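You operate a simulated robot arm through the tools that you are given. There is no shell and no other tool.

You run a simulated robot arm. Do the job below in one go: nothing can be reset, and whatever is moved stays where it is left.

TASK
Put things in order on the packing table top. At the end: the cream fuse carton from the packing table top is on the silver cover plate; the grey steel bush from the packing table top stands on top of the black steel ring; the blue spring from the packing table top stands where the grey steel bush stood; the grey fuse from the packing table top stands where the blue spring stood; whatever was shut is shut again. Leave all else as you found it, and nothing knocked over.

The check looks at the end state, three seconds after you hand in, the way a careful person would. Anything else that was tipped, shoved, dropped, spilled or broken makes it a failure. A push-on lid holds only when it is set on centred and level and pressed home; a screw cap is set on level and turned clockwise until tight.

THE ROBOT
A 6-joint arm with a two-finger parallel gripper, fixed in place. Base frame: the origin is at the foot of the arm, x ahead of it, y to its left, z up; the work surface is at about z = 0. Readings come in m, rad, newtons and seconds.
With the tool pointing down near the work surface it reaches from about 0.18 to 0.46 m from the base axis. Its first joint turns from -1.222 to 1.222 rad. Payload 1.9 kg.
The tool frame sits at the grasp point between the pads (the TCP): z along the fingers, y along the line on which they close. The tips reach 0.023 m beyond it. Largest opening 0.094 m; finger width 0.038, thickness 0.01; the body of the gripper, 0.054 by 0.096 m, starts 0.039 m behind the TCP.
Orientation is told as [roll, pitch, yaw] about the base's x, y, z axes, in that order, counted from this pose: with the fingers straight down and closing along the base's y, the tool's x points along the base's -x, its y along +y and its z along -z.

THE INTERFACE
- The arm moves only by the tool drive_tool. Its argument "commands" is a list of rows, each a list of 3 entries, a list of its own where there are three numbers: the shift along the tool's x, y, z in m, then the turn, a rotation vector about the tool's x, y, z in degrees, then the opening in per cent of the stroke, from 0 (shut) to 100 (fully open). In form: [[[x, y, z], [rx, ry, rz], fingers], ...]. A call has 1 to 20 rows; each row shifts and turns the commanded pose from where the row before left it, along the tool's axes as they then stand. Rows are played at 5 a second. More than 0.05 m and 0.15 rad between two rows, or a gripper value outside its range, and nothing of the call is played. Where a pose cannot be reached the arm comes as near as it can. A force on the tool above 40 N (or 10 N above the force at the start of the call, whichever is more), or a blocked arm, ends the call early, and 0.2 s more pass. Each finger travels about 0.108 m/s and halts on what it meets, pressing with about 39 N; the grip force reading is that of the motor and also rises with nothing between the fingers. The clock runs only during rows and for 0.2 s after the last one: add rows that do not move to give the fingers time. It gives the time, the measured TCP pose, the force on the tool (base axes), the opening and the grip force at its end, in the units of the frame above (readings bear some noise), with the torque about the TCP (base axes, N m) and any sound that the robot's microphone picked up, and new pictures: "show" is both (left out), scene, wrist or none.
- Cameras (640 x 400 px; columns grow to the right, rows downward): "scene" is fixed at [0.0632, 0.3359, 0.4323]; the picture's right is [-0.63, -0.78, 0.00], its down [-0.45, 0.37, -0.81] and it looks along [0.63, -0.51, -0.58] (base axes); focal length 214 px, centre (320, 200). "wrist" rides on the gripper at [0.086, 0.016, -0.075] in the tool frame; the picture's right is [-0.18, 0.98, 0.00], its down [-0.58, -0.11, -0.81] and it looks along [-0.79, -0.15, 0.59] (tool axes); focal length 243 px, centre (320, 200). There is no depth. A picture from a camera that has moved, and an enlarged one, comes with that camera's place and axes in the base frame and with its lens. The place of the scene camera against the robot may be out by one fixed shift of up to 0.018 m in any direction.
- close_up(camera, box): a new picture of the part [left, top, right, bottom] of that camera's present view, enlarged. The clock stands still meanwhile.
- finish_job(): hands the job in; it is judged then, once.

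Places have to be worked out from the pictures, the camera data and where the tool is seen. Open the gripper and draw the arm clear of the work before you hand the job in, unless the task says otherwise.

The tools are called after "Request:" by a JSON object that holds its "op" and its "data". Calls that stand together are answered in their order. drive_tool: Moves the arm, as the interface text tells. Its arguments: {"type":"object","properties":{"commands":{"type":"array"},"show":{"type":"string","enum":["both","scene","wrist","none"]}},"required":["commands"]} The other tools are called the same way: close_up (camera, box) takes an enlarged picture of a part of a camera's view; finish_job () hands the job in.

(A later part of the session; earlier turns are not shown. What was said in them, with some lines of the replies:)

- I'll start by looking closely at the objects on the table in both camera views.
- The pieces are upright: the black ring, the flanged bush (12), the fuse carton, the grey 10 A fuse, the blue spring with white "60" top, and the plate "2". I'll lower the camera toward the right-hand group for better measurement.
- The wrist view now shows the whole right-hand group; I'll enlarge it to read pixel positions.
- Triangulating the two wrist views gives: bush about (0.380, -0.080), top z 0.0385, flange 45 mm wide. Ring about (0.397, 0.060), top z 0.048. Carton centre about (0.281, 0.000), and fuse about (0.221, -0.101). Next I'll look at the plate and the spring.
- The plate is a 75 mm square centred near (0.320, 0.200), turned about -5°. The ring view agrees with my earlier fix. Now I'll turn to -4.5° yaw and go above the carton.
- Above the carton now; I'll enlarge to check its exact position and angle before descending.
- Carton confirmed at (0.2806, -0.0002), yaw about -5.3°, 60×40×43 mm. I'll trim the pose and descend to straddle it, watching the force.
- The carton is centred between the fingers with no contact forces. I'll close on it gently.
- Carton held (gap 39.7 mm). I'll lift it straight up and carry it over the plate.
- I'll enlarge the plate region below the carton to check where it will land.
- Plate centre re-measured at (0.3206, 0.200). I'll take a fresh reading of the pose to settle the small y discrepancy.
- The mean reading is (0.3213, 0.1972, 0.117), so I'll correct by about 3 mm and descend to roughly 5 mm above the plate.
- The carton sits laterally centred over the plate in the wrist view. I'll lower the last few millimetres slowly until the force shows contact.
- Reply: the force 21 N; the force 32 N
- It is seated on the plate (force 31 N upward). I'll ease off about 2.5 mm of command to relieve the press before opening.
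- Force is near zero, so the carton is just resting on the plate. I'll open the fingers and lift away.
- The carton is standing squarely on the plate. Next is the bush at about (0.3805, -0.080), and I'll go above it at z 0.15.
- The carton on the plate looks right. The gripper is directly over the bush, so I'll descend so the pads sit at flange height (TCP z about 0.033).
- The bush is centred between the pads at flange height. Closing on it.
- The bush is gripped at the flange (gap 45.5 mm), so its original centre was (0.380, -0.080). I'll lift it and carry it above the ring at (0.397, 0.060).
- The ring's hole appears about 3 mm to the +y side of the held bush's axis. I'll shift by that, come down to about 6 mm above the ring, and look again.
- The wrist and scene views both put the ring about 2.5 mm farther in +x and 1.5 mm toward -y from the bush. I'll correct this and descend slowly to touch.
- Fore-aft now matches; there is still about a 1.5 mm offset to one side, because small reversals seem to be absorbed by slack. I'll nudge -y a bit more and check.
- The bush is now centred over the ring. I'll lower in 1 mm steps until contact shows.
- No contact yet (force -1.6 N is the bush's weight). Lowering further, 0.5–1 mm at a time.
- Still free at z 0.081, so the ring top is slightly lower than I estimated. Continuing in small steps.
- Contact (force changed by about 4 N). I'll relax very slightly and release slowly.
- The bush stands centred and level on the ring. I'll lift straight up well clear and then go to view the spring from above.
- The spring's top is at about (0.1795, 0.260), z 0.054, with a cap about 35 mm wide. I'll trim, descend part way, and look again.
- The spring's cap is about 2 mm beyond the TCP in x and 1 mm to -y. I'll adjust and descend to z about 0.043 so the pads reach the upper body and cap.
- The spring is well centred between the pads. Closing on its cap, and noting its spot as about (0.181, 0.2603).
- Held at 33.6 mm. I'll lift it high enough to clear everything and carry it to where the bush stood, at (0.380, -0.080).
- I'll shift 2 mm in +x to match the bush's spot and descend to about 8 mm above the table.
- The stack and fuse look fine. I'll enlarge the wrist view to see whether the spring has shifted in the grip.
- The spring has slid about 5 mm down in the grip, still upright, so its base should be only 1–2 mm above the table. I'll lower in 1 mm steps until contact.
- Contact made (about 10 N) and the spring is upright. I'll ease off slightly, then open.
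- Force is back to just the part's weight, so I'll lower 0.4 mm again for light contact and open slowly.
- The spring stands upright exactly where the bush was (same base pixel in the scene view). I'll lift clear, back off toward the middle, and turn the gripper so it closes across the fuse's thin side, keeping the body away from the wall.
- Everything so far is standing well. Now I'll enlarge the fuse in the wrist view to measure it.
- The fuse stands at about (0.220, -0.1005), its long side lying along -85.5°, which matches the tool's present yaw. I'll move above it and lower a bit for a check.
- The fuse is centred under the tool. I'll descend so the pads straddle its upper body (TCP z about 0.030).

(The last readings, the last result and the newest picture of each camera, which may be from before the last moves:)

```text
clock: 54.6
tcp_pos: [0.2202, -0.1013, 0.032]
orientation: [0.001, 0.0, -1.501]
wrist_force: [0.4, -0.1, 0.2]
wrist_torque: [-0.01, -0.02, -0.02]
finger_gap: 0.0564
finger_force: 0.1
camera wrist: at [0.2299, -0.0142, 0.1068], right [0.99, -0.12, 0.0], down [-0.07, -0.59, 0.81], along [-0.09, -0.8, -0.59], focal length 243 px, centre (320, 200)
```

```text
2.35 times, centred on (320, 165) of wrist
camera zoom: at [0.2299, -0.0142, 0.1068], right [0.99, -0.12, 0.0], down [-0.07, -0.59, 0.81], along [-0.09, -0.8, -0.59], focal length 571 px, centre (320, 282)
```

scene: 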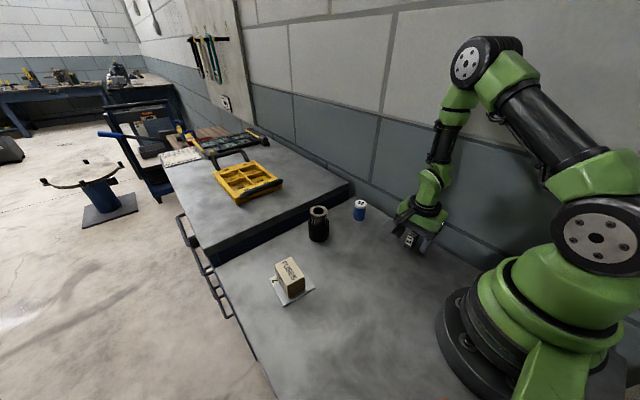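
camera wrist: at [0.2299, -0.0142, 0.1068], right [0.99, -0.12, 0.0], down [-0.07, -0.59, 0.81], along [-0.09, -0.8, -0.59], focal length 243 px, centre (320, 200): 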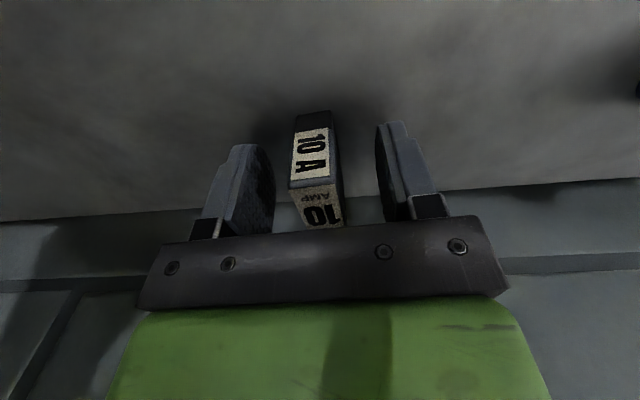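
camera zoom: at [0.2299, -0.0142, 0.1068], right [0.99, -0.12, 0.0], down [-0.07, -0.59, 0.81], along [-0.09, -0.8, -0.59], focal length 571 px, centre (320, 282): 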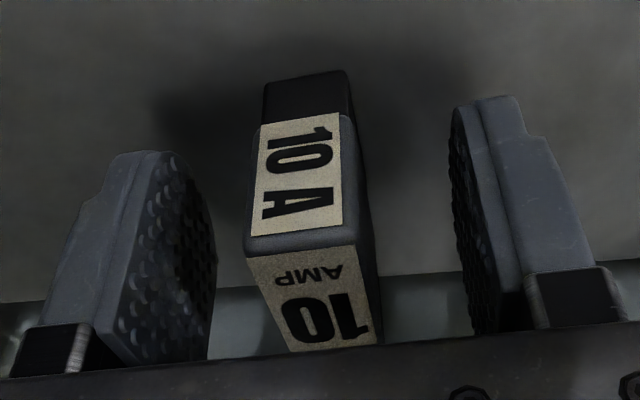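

The fuse stands nicely between the pads. Closing on it now.

Request:
{"op": "drive_tool", "data": {"commands": [[[0, 0, 0], [0, 0, 0], 42], [[0, 0, 0], [0, 0, 0], 29], [[0, 0, 0], [0, 0, 0], 22], [[0, 0, 0], [0, 0, 0], 13], [[0, 0, 0], [0, 0, 0], 13], [[0, 0, 0], [0, 0, 0], 13]], "show": "wrist"}}

Request:
{"op": "close_up", "data": {"camera": "wrist", "box": [200, 80, 440, 250]}}

```text
clock: 56.0
tcp_pos: [0.2202, -0.1014, 0.0325]
orientation: [0.002, 0.0, -1.5]
wrist_force: [0.0, 0.2, 1.0]
wrist_torque: [0.01, -0.01, 0.03]
finger_gap: 0.0193
finger_force: 38.8
camera wrist: at [0.2299, -0.0142, 0.1069], right [0.99, -0.12, 0.0], down [-0.07, -0.59, 0.81], along [-0.09, -0.8, -0.59], focal length 243 px, centre (320, 200)
```

wrist: 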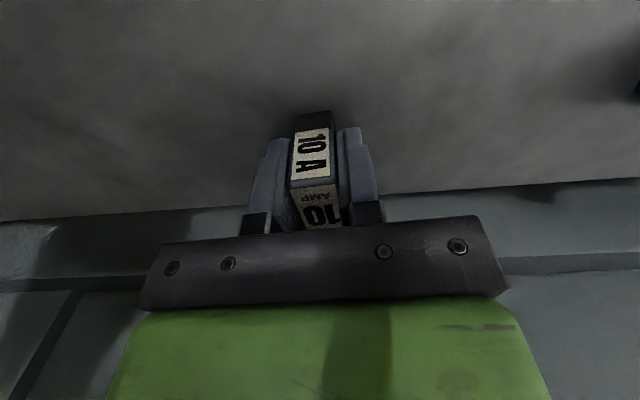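

```text
2.35 times, centred on (320, 165) of wrist
camera zoom: at [0.2299, -0.0142, 0.1069], right [0.99, -0.12, 0.0], down [-0.07, -0.59, 0.81], along [-0.09, -0.8, -0.59], focal length 571 px, centre (320, 282)
```

zoom: 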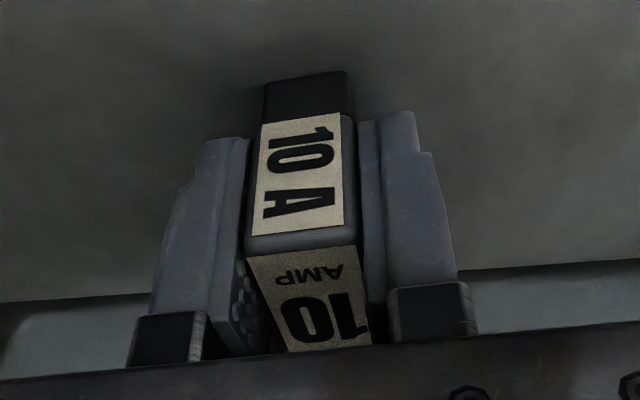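

The fuse is held (19.3 mm). I'll lift it, swing out to the middle of the table, and turn back toward -6° yaw.

Request:
{"op": "drive_tool", "data": {"commands": [[[0, 0, -0.015], [0, 0, 0], 13], [[0, 0, -0.04], [0, 0, 0], 13], [[0, 0, -0.045], [0, 0, 0], 13], [[0.0393, 0.0153, 0], [0, 0, 0], 13], [[0.0393, 0.0153, 0], [0, 0, 0], 13], [[0.0393, 0.0153, 0], [0, 0, 0], 13], [[0.0393, 0.0153, 0], [0, 0, 0], 13], [[0, 0, 0], [0, 0, -8], 13], [[0, 0, 0], [0, 0, -8], 13], [[0, 0, 0], [0, 0, -8], 13], [[0, 0, 0], [0, 0, -8], 13], [[0, 0, 0], [0, 0, -8], 13], [[0, 0, 0], [0, 0, -8], 13], [[0, 0, 0], [0, 0, -8], 13], [[0, 0, 0], [0, 0, -8], 13], [[0, 0, 0], [0, 0, -8], 13], [[0, 0, 0], [0, 0, -8], 13], [[0, 0, 0], [0, 0, 0], 13]], "show": "both"}}

Request:
{"op": "close_up", "data": {"camera": "wrist", "box": [200, 80, 440, 250]}}

```text
clock: 59.8
tcp_pos: [0.2701, 0.058, 0.1323]
orientation: [0.002, -0.002, -0.103]
wrist_force: [-0.4, -0.3, 0.0]
wrist_torque: [-0.02, 0.02, -0.02]
finger_gap: 0.0194
finger_force: 39.4
camera wrist: at [0.1855, 0.0841, 0.2065], right [0.28, 0.96, 0.0], down [0.57, -0.17, 0.81], along [0.77, -0.23, -0.59], focal length 243 px, centre (320, 200)
```

scene: 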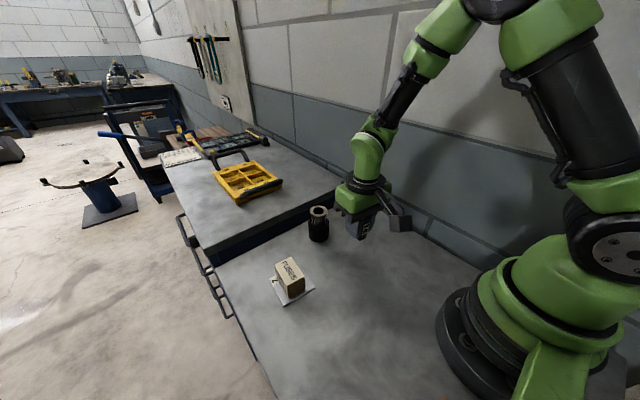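
wrist: 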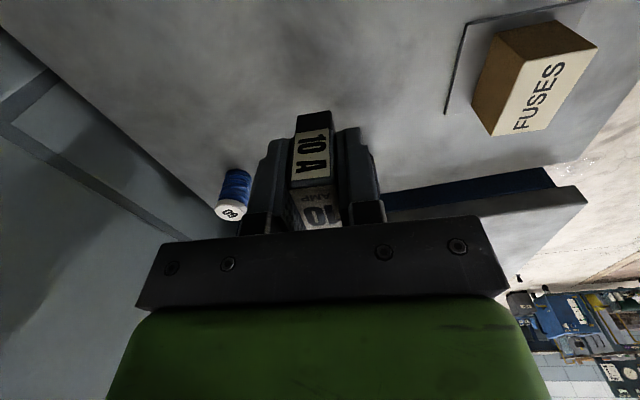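

```text
2.35 times, centred on (320, 165) of wrist
camera zoom: at [0.1855, 0.0841, 0.2065], right [0.28, 0.96, 0.0], down [0.57, -0.17, 0.81], along [0.77, -0.23, -0.59], focal length 571 px, centre (320, 282)
```

zoom: 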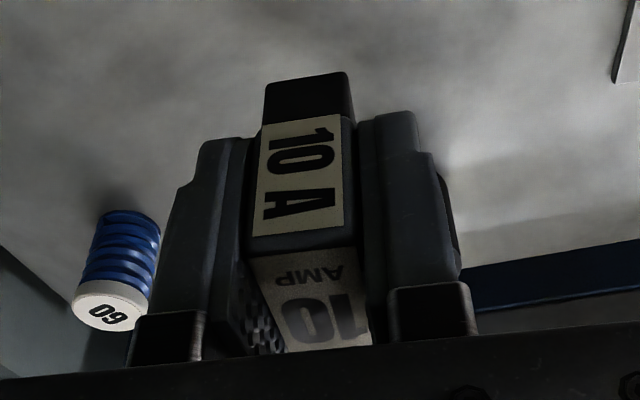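

The fuse has not slipped. I'll carry it over the spring's former spot (0.181, 0.2605).

Request:
{"op": "drive_tool", "data": {"commands": [[[0.0184, 0.032, 0], [0, 0, 0], 13], [[0.0184, 0.032, 0], [0, 0, 0], 13], [[0.0184, 0.032, 0], [0, 0, 0], 13], [[0.0184, 0.032, 0], [0, 0, 0], 13], [[0.0184, 0.032, 0], [0, 0, 0], 13], [[0.0184, 0.032, 0], [0, 0, 0], 13], [[0, 0, 0], [0, 0, 0], 13], [[0, 0, 0], [0, 0, 0], 13]], "show": "both"}}

Request:
{"op": "drive_tool", "data": {"commands": [[[0, 0, 0], [0, 0, 0], 13]], "show": "none"}}

```text
clock: 61.6
tcp_pos: [0.1818, 0.2629, 0.1317]
orientation: [0.0, -0.001, -0.105]
wrist_force: [0.2, 0.3, -0.3]
wrist_torque: [-0.02, 0.0, 0.0]
finger_gap: 0.0192
finger_force: 38.7
camera wrist: at [0.0978, 0.2873, 0.2065], right [0.29, 0.96, 0.0], down [0.57, -0.17, 0.81], along [0.77, -0.23, -0.59], focal length 243 px, centre (320, 200)
```

scene: 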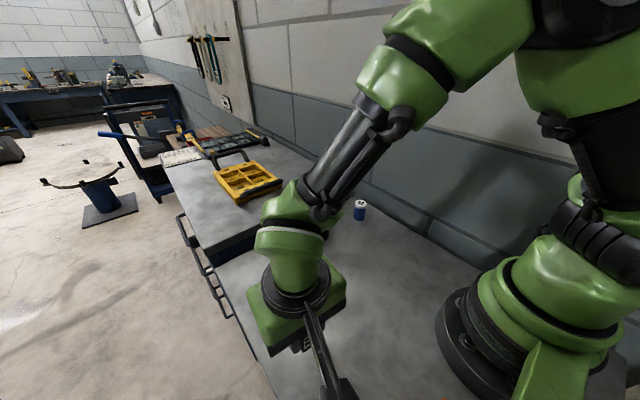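
wrist: 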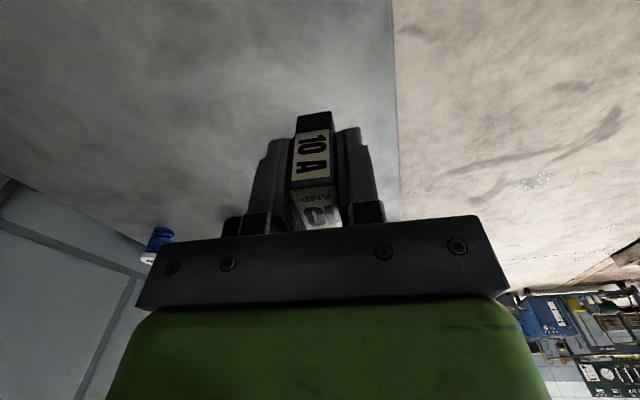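

```text
clock: 62.0
tcp_pos: [0.1827, 0.2623, 0.1322]
orientation: [0.001, -0.002, -0.104]
wrist_force: [-0.6, 0.4, -0.8]
wrist_torque: [-0.02, 0.01, 0.03]
finger_gap: 0.0194
finger_force: 39.0
```

The reading shows about 2 mm too far in both x and y. I'll correct this and descend to about 10 mm above the table.

Request:
{"op": "drive_tool", "data": {"commands": [[[0.0018, -0.0025, 0.02], [0, 0, 0], 13], [[0, 0, 0.03], [0, 0, 0], 13], [[0, 0, 0.03], [0, 0, 0], 13], [[0, 0, 0.01], [0, 0, 0], 13], [[0, 0, 0], [0, 0, 0], 13], [[0, 0, 0], [0, 0, 0], 13]], "show": "both"}}

Request:
{"op": "drive_tool", "data": {"commands": [[[0, 0, 0], [0, 0, 0], 13]], "show": "none"}}

```text
clock: 63.4
tcp_pos: [0.1795, 0.2597, 0.0408]
orientation: [-0.001, -0.002, -0.103]
wrist_force: [-0.5, 0.0, -1.3]
wrist_torque: [-0.02, -0.02, -0.03]
finger_gap: 0.0193
finger_force: 38.6
camera wrist: at [0.0953, 0.285, 0.1163], right [0.29, 0.96, 0.0], down [0.57, -0.17, 0.81], along [0.77, -0.23, -0.59], focal length 243 px, centre (320, 200)
```

scene: 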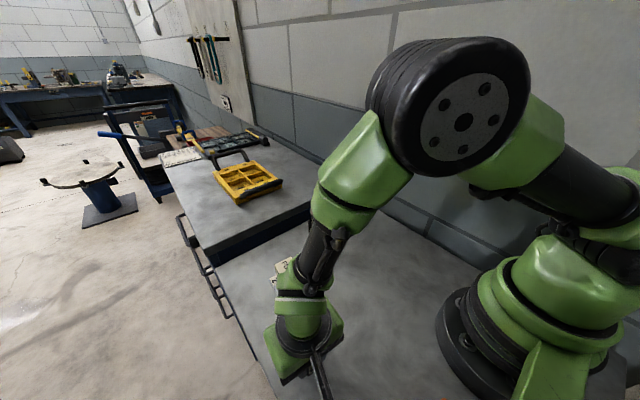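
wrist: 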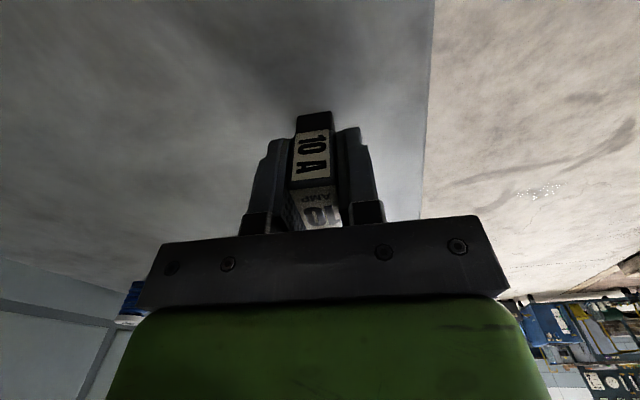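

```text
clock: 63.8
tcp_pos: [0.1801, 0.2596, 0.042]
orientation: [-0.002, -0.003, -0.105]
wrist_force: [0.6, -0.1, -0.4]
wrist_torque: [0.02, 0.02, 0.02]
finger_gap: 0.0194
finger_force: 39.0
```

Position is right (0.180, 0.2597). Lowering the last 9 mm gently.

Request:
{"op": "drive_tool", "data": {"commands": [[[0, 0, 0.004], [0, 0, 0], 13], [[0, 0, 0.003], [0, 0, 0], 13], [[0, 0, 0], [0, 0, 0], 13]], "show": "none"}}

Request:
{"op": "drive_tool", "data": {"commands": [[[0, 0, 0.001], [0, 0, 0], 13], [[0, 0, 0], [0, 0, 0], 13]], "show": "none"}}

```text
clock: 64.6
tcp_pos: [0.1803, 0.2598, 0.0356]
orientation: [0.003, -0.002, -0.105]
wrist_force: [0.6, -0.9, -1.0]
wrist_torque: [0.03, -0.02, -0.03]
finger_gap: 0.0193
finger_force: 38.9
```

```text
clock: 65.2
tcp_pos: [0.1791, 0.2609, 0.0341]
orientation: [0.0, -0.002, -0.104]
wrist_force: [0.1, -0.3, -0.1]
wrist_torque: [-0.02, 0.0, 0.02]
finger_gap: 0.0194
finger_force: 39.3
```

No contact yet at z 0.034. One more millimetre step.

Request:
{"op": "drive_tool", "data": {"commands": [[[0, 0, 0.001], [0, 0, 0], 13], [[0, 0, 0], [0, 0, 0], 13]], "show": "none"}}

```text
clock: 65.8
tcp_pos: [0.1803, 0.2596, 0.0316]
orientation: [-0.001, -0.001, -0.104]
wrist_force: [0.0, 0.1, -0.9]
wrist_torque: [0.02, 0.02, -0.02]
finger_gap: 0.0192
finger_force: 38.9
```

Request:
{"op": "drive_tool", "data": {"commands": [[[0, 0, 0.0007], [0, 0, 0], 13], [[0, 0, 0], [0, 0, 0], 13]], "show": "wrist"}}

```text
clock: 66.4
tcp_pos: [0.1797, 0.2595, 0.0336]
orientation: [0.0, -0.002, -0.105]
wrist_force: [-0.2, 0.3, 12.7]
wrist_torque: [-0.03, 0.09, 0.0]
finger_gap: 0.0193
finger_force: 38.4
camera wrist: at [0.0948, 0.2845, 0.1066], right [0.29, 0.96, 0.0], down [0.57, -0.17, 0.81], along [0.77, -0.23, -0.59], focal length 243 px, centre (320, 200)
```

wrist: 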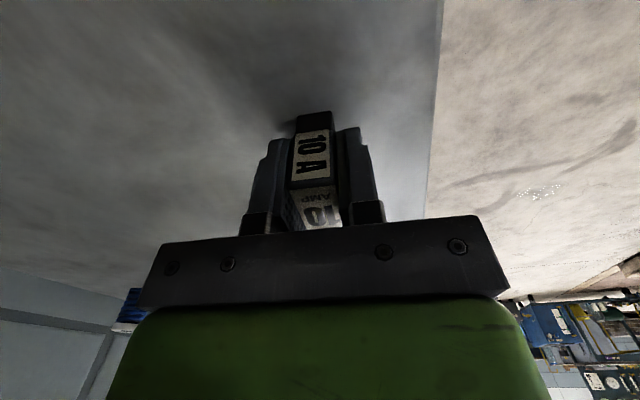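

Contact with the table (about 13 N). I'll ease off about 0.6 mm and release slowly.

Request:
{"op": "drive_tool", "data": {"commands": [[[0, 0, -0.0006], [0, 0, 0], 13], [[0, 0, 0], [0, 0, 0], 13], [[0, 0, 0], [0, 0, 0], 22], [[0, 0, 0], [0, 0, 0], 30], [[0, 0, 0], [0, 0, 0], 42], [[0, 0, 0], [0, 0, 0], 56], [[0, 0, 0], [0, 0, 0], 60], [[0, 0, 0], [0, 0, 0], 60]], "show": "both"}}

Request:
{"op": "close_up", "data": {"camera": "wrist", "box": [200, 80, 440, 250]}}

```text
clock: 68.2
tcp_pos: [0.1792, 0.2589, 0.0314]
orientation: [0.0, -0.003, -0.106]
wrist_force: [-0.4, -1.0, 0.1]
wrist_torque: [0.01, 0.02, 0.01]
finger_gap: 0.0564
finger_force: 0.1
camera wrist: at [0.0946, 0.2845, 0.1069], right [0.29, 0.96, 0.0], down [0.57, -0.17, 0.81], along [0.77, -0.23, -0.59], focal length 243 px, centre (320, 200)
```

scene: 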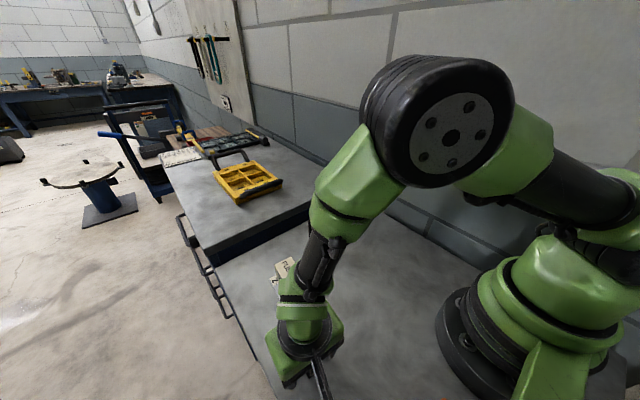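
wrist: 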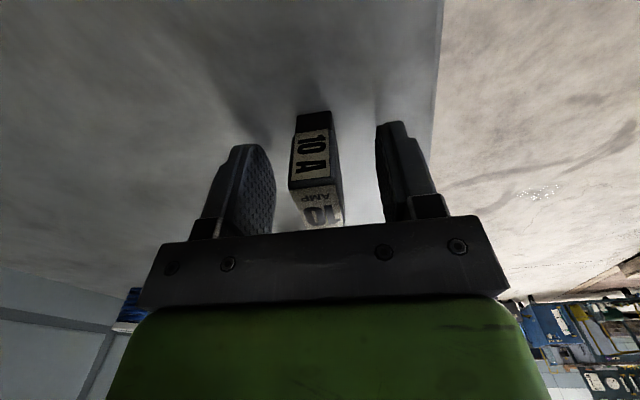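

```text
2.35 times, centred on (320, 165) of wrist
camera zoom: at [0.0946, 0.2845, 0.1069], right [0.29, 0.96, 0.0], down [0.57, -0.17, 0.81], along [0.77, -0.23, -0.59], focal length 571 px, centre (320, 282)
```

zoom: 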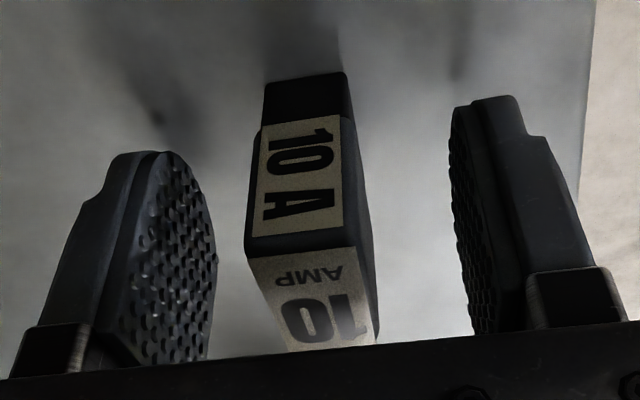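

The fuse stands upright and free of the fingers. I'll lift straight up and retract to the start area, clear of the work, to inspect everything.

Request:
{"op": "drive_tool", "data": {"commands": [[[0, 0, -0.02], [0, 0, 0], 60], [[0, 0, -0.04], [0, 0, 0], 60], [[0, 0, -0.045], [0, 0, 0], 60], [[0, 0, -0.045], [0, 0, 0], 60], [[0, 0, -0.04], [0, 0, 0], 60], [[0, -0.04, -0.02], [0, 0, 0], 60], [[-0.015, -0.04, -0.02], [0, 0, 0], 60], [[-0.02, -0.04, -0.02], [0, 0, 0], 60], [[-0.02, -0.04, 0], [0, 0, 0], 60], [[-0.01, -0.04, 0], [0, 0, 0], 60], [[0, 0, 0], [0, 0, 0], 60], [[0, 0, 0], [0, 0, 0], 60]], "show": "both"}}

Request:
{"op": "close_up", "data": {"camera": "scene", "box": [260, 180, 460, 305]}}

Request:
{"op": "close_up", "data": {"camera": "scene", "box": [240, 300, 400, 400]}}

```text
clock: 70.8
tcp_pos: [0.2227, 0.0544, 0.2812]
orientation: [0.0, -0.002, -0.105]
wrist_force: [-0.7, -0.3, 0.4]
wrist_torque: [0.02, 0.02, -0.01]
finger_gap: 0.0563
finger_force: 0.1
camera wrist: at [0.137, 0.0792, 0.3561], right [0.29, 0.96, 0.0], down [0.57, -0.17, 0.81], along [0.77, -0.23, -0.59], focal length 243 px, centre (320, 200)
```

scene: 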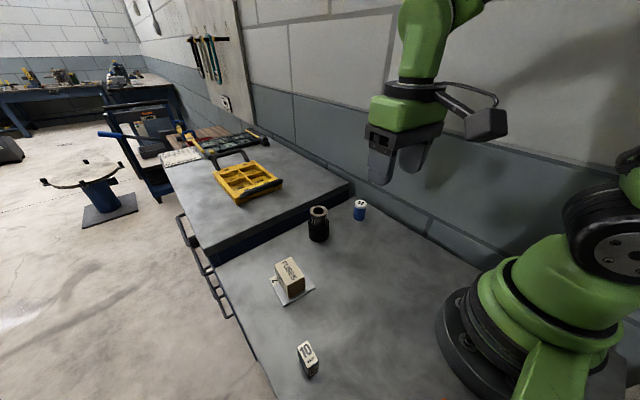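
wrist: 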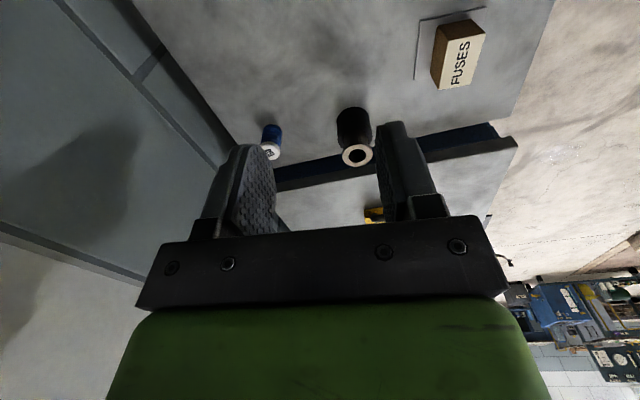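

```text
3.20 times, centred on (360, 242) of scene
camera zoom: at [0.0632, 0.3359, 0.4323], right [-0.63, -0.78, 0.0], down [-0.45, 0.37, -0.81], along [0.63, -0.51, -0.58], focal length 686 px, centre (192, 64)
```

zoom: 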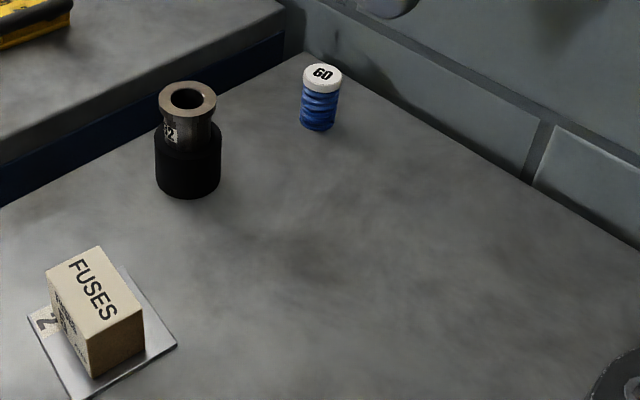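

```text
4.00 times, centred on (320, 350) of scene
camera zoom: at [0.0632, 0.3359, 0.4323], right [-0.63, -0.78, 0.0], down [-0.45, 0.37, -0.81], along [0.63, -0.51, -0.58], focal length 858 px, centre (320, -400)
```

zoom: 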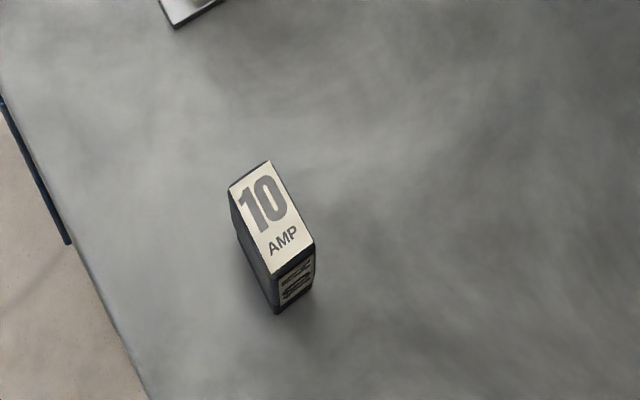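

All four placements check out. The carton is on the plate, which hasn't moved, and the bush is centred on the unmoved ring. The spring stands at the bush's old spot and the fuse at the spring's, with nothing tipped. I'll open the gripper fully, with the arm clear.

Request:
{"op": "drive_tool", "data": {"commands": [[[0, 0, -0.02], [0, 0, 0], 80], [[0, 0, 0], [0, 0, 0], 100], [[0, 0, 0], [0, 0, 0], 100], [[0, 0, 0], [0, 0, 0], 100]], "show": "both"}}

```text
clock: 71.8
tcp_pos: [0.2229, 0.0549, 0.3016]
orientation: [0.0, -0.003, -0.107]
wrist_force: [-0.6, -0.1, -0.4]
wrist_torque: [-0.01, 0.02, -0.05]
finger_gap: 0.0941
finger_force: 0.1
camera wrist: at [0.1369, 0.0793, 0.3771], right [0.29, 0.96, 0.0], down [0.57, -0.17, 0.81], along [0.77, -0.23, -0.59], focal length 243 px, centre (320, 200)
```

scene: 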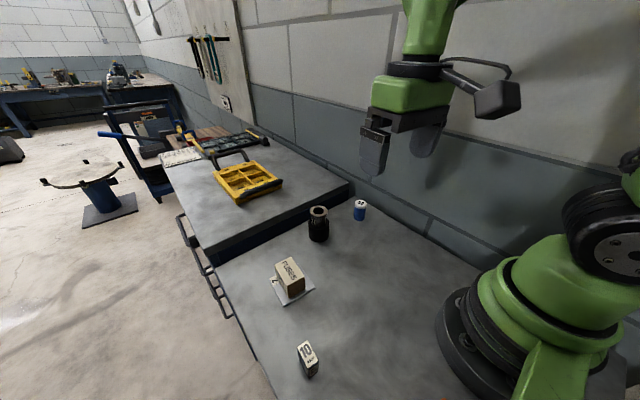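
wrist: 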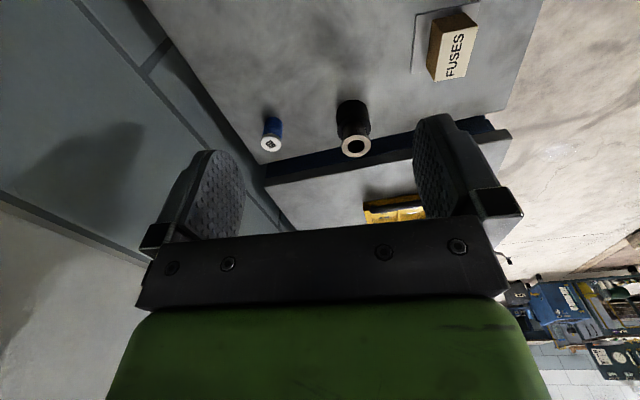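

The gripper is fully open, the arm is clear, and every piece is standing in its place, so I'm handing the job in.

Request:
{"op": "finish_job", "data": {}}

```text
The job is handed in.
```

The table is in order and the job is handed in; I don't have the check's verdict. The final camera views showed:

- **Cream fuse carton:** it sits squarely on the silver cover plate, and the plate has not moved.
- **Grey steel bush:** it stands upright and centred on the black steel ring, which is where it was.
- **Blue spring:** it stands upright where the bush stood. It slid about 5 mm down in the grip while I carried it, but stayed upright and landed in the right place.
- **Grey fuse:** it stands upright where the spring stood, to within about 2 mm. It is turned about 80° from the way it faced before.

Nothing on the table was shut to begin with, so there was nothing to close. I saw nothing knocked over or shifted. The gripper is fully open and the arm is clear of the work.
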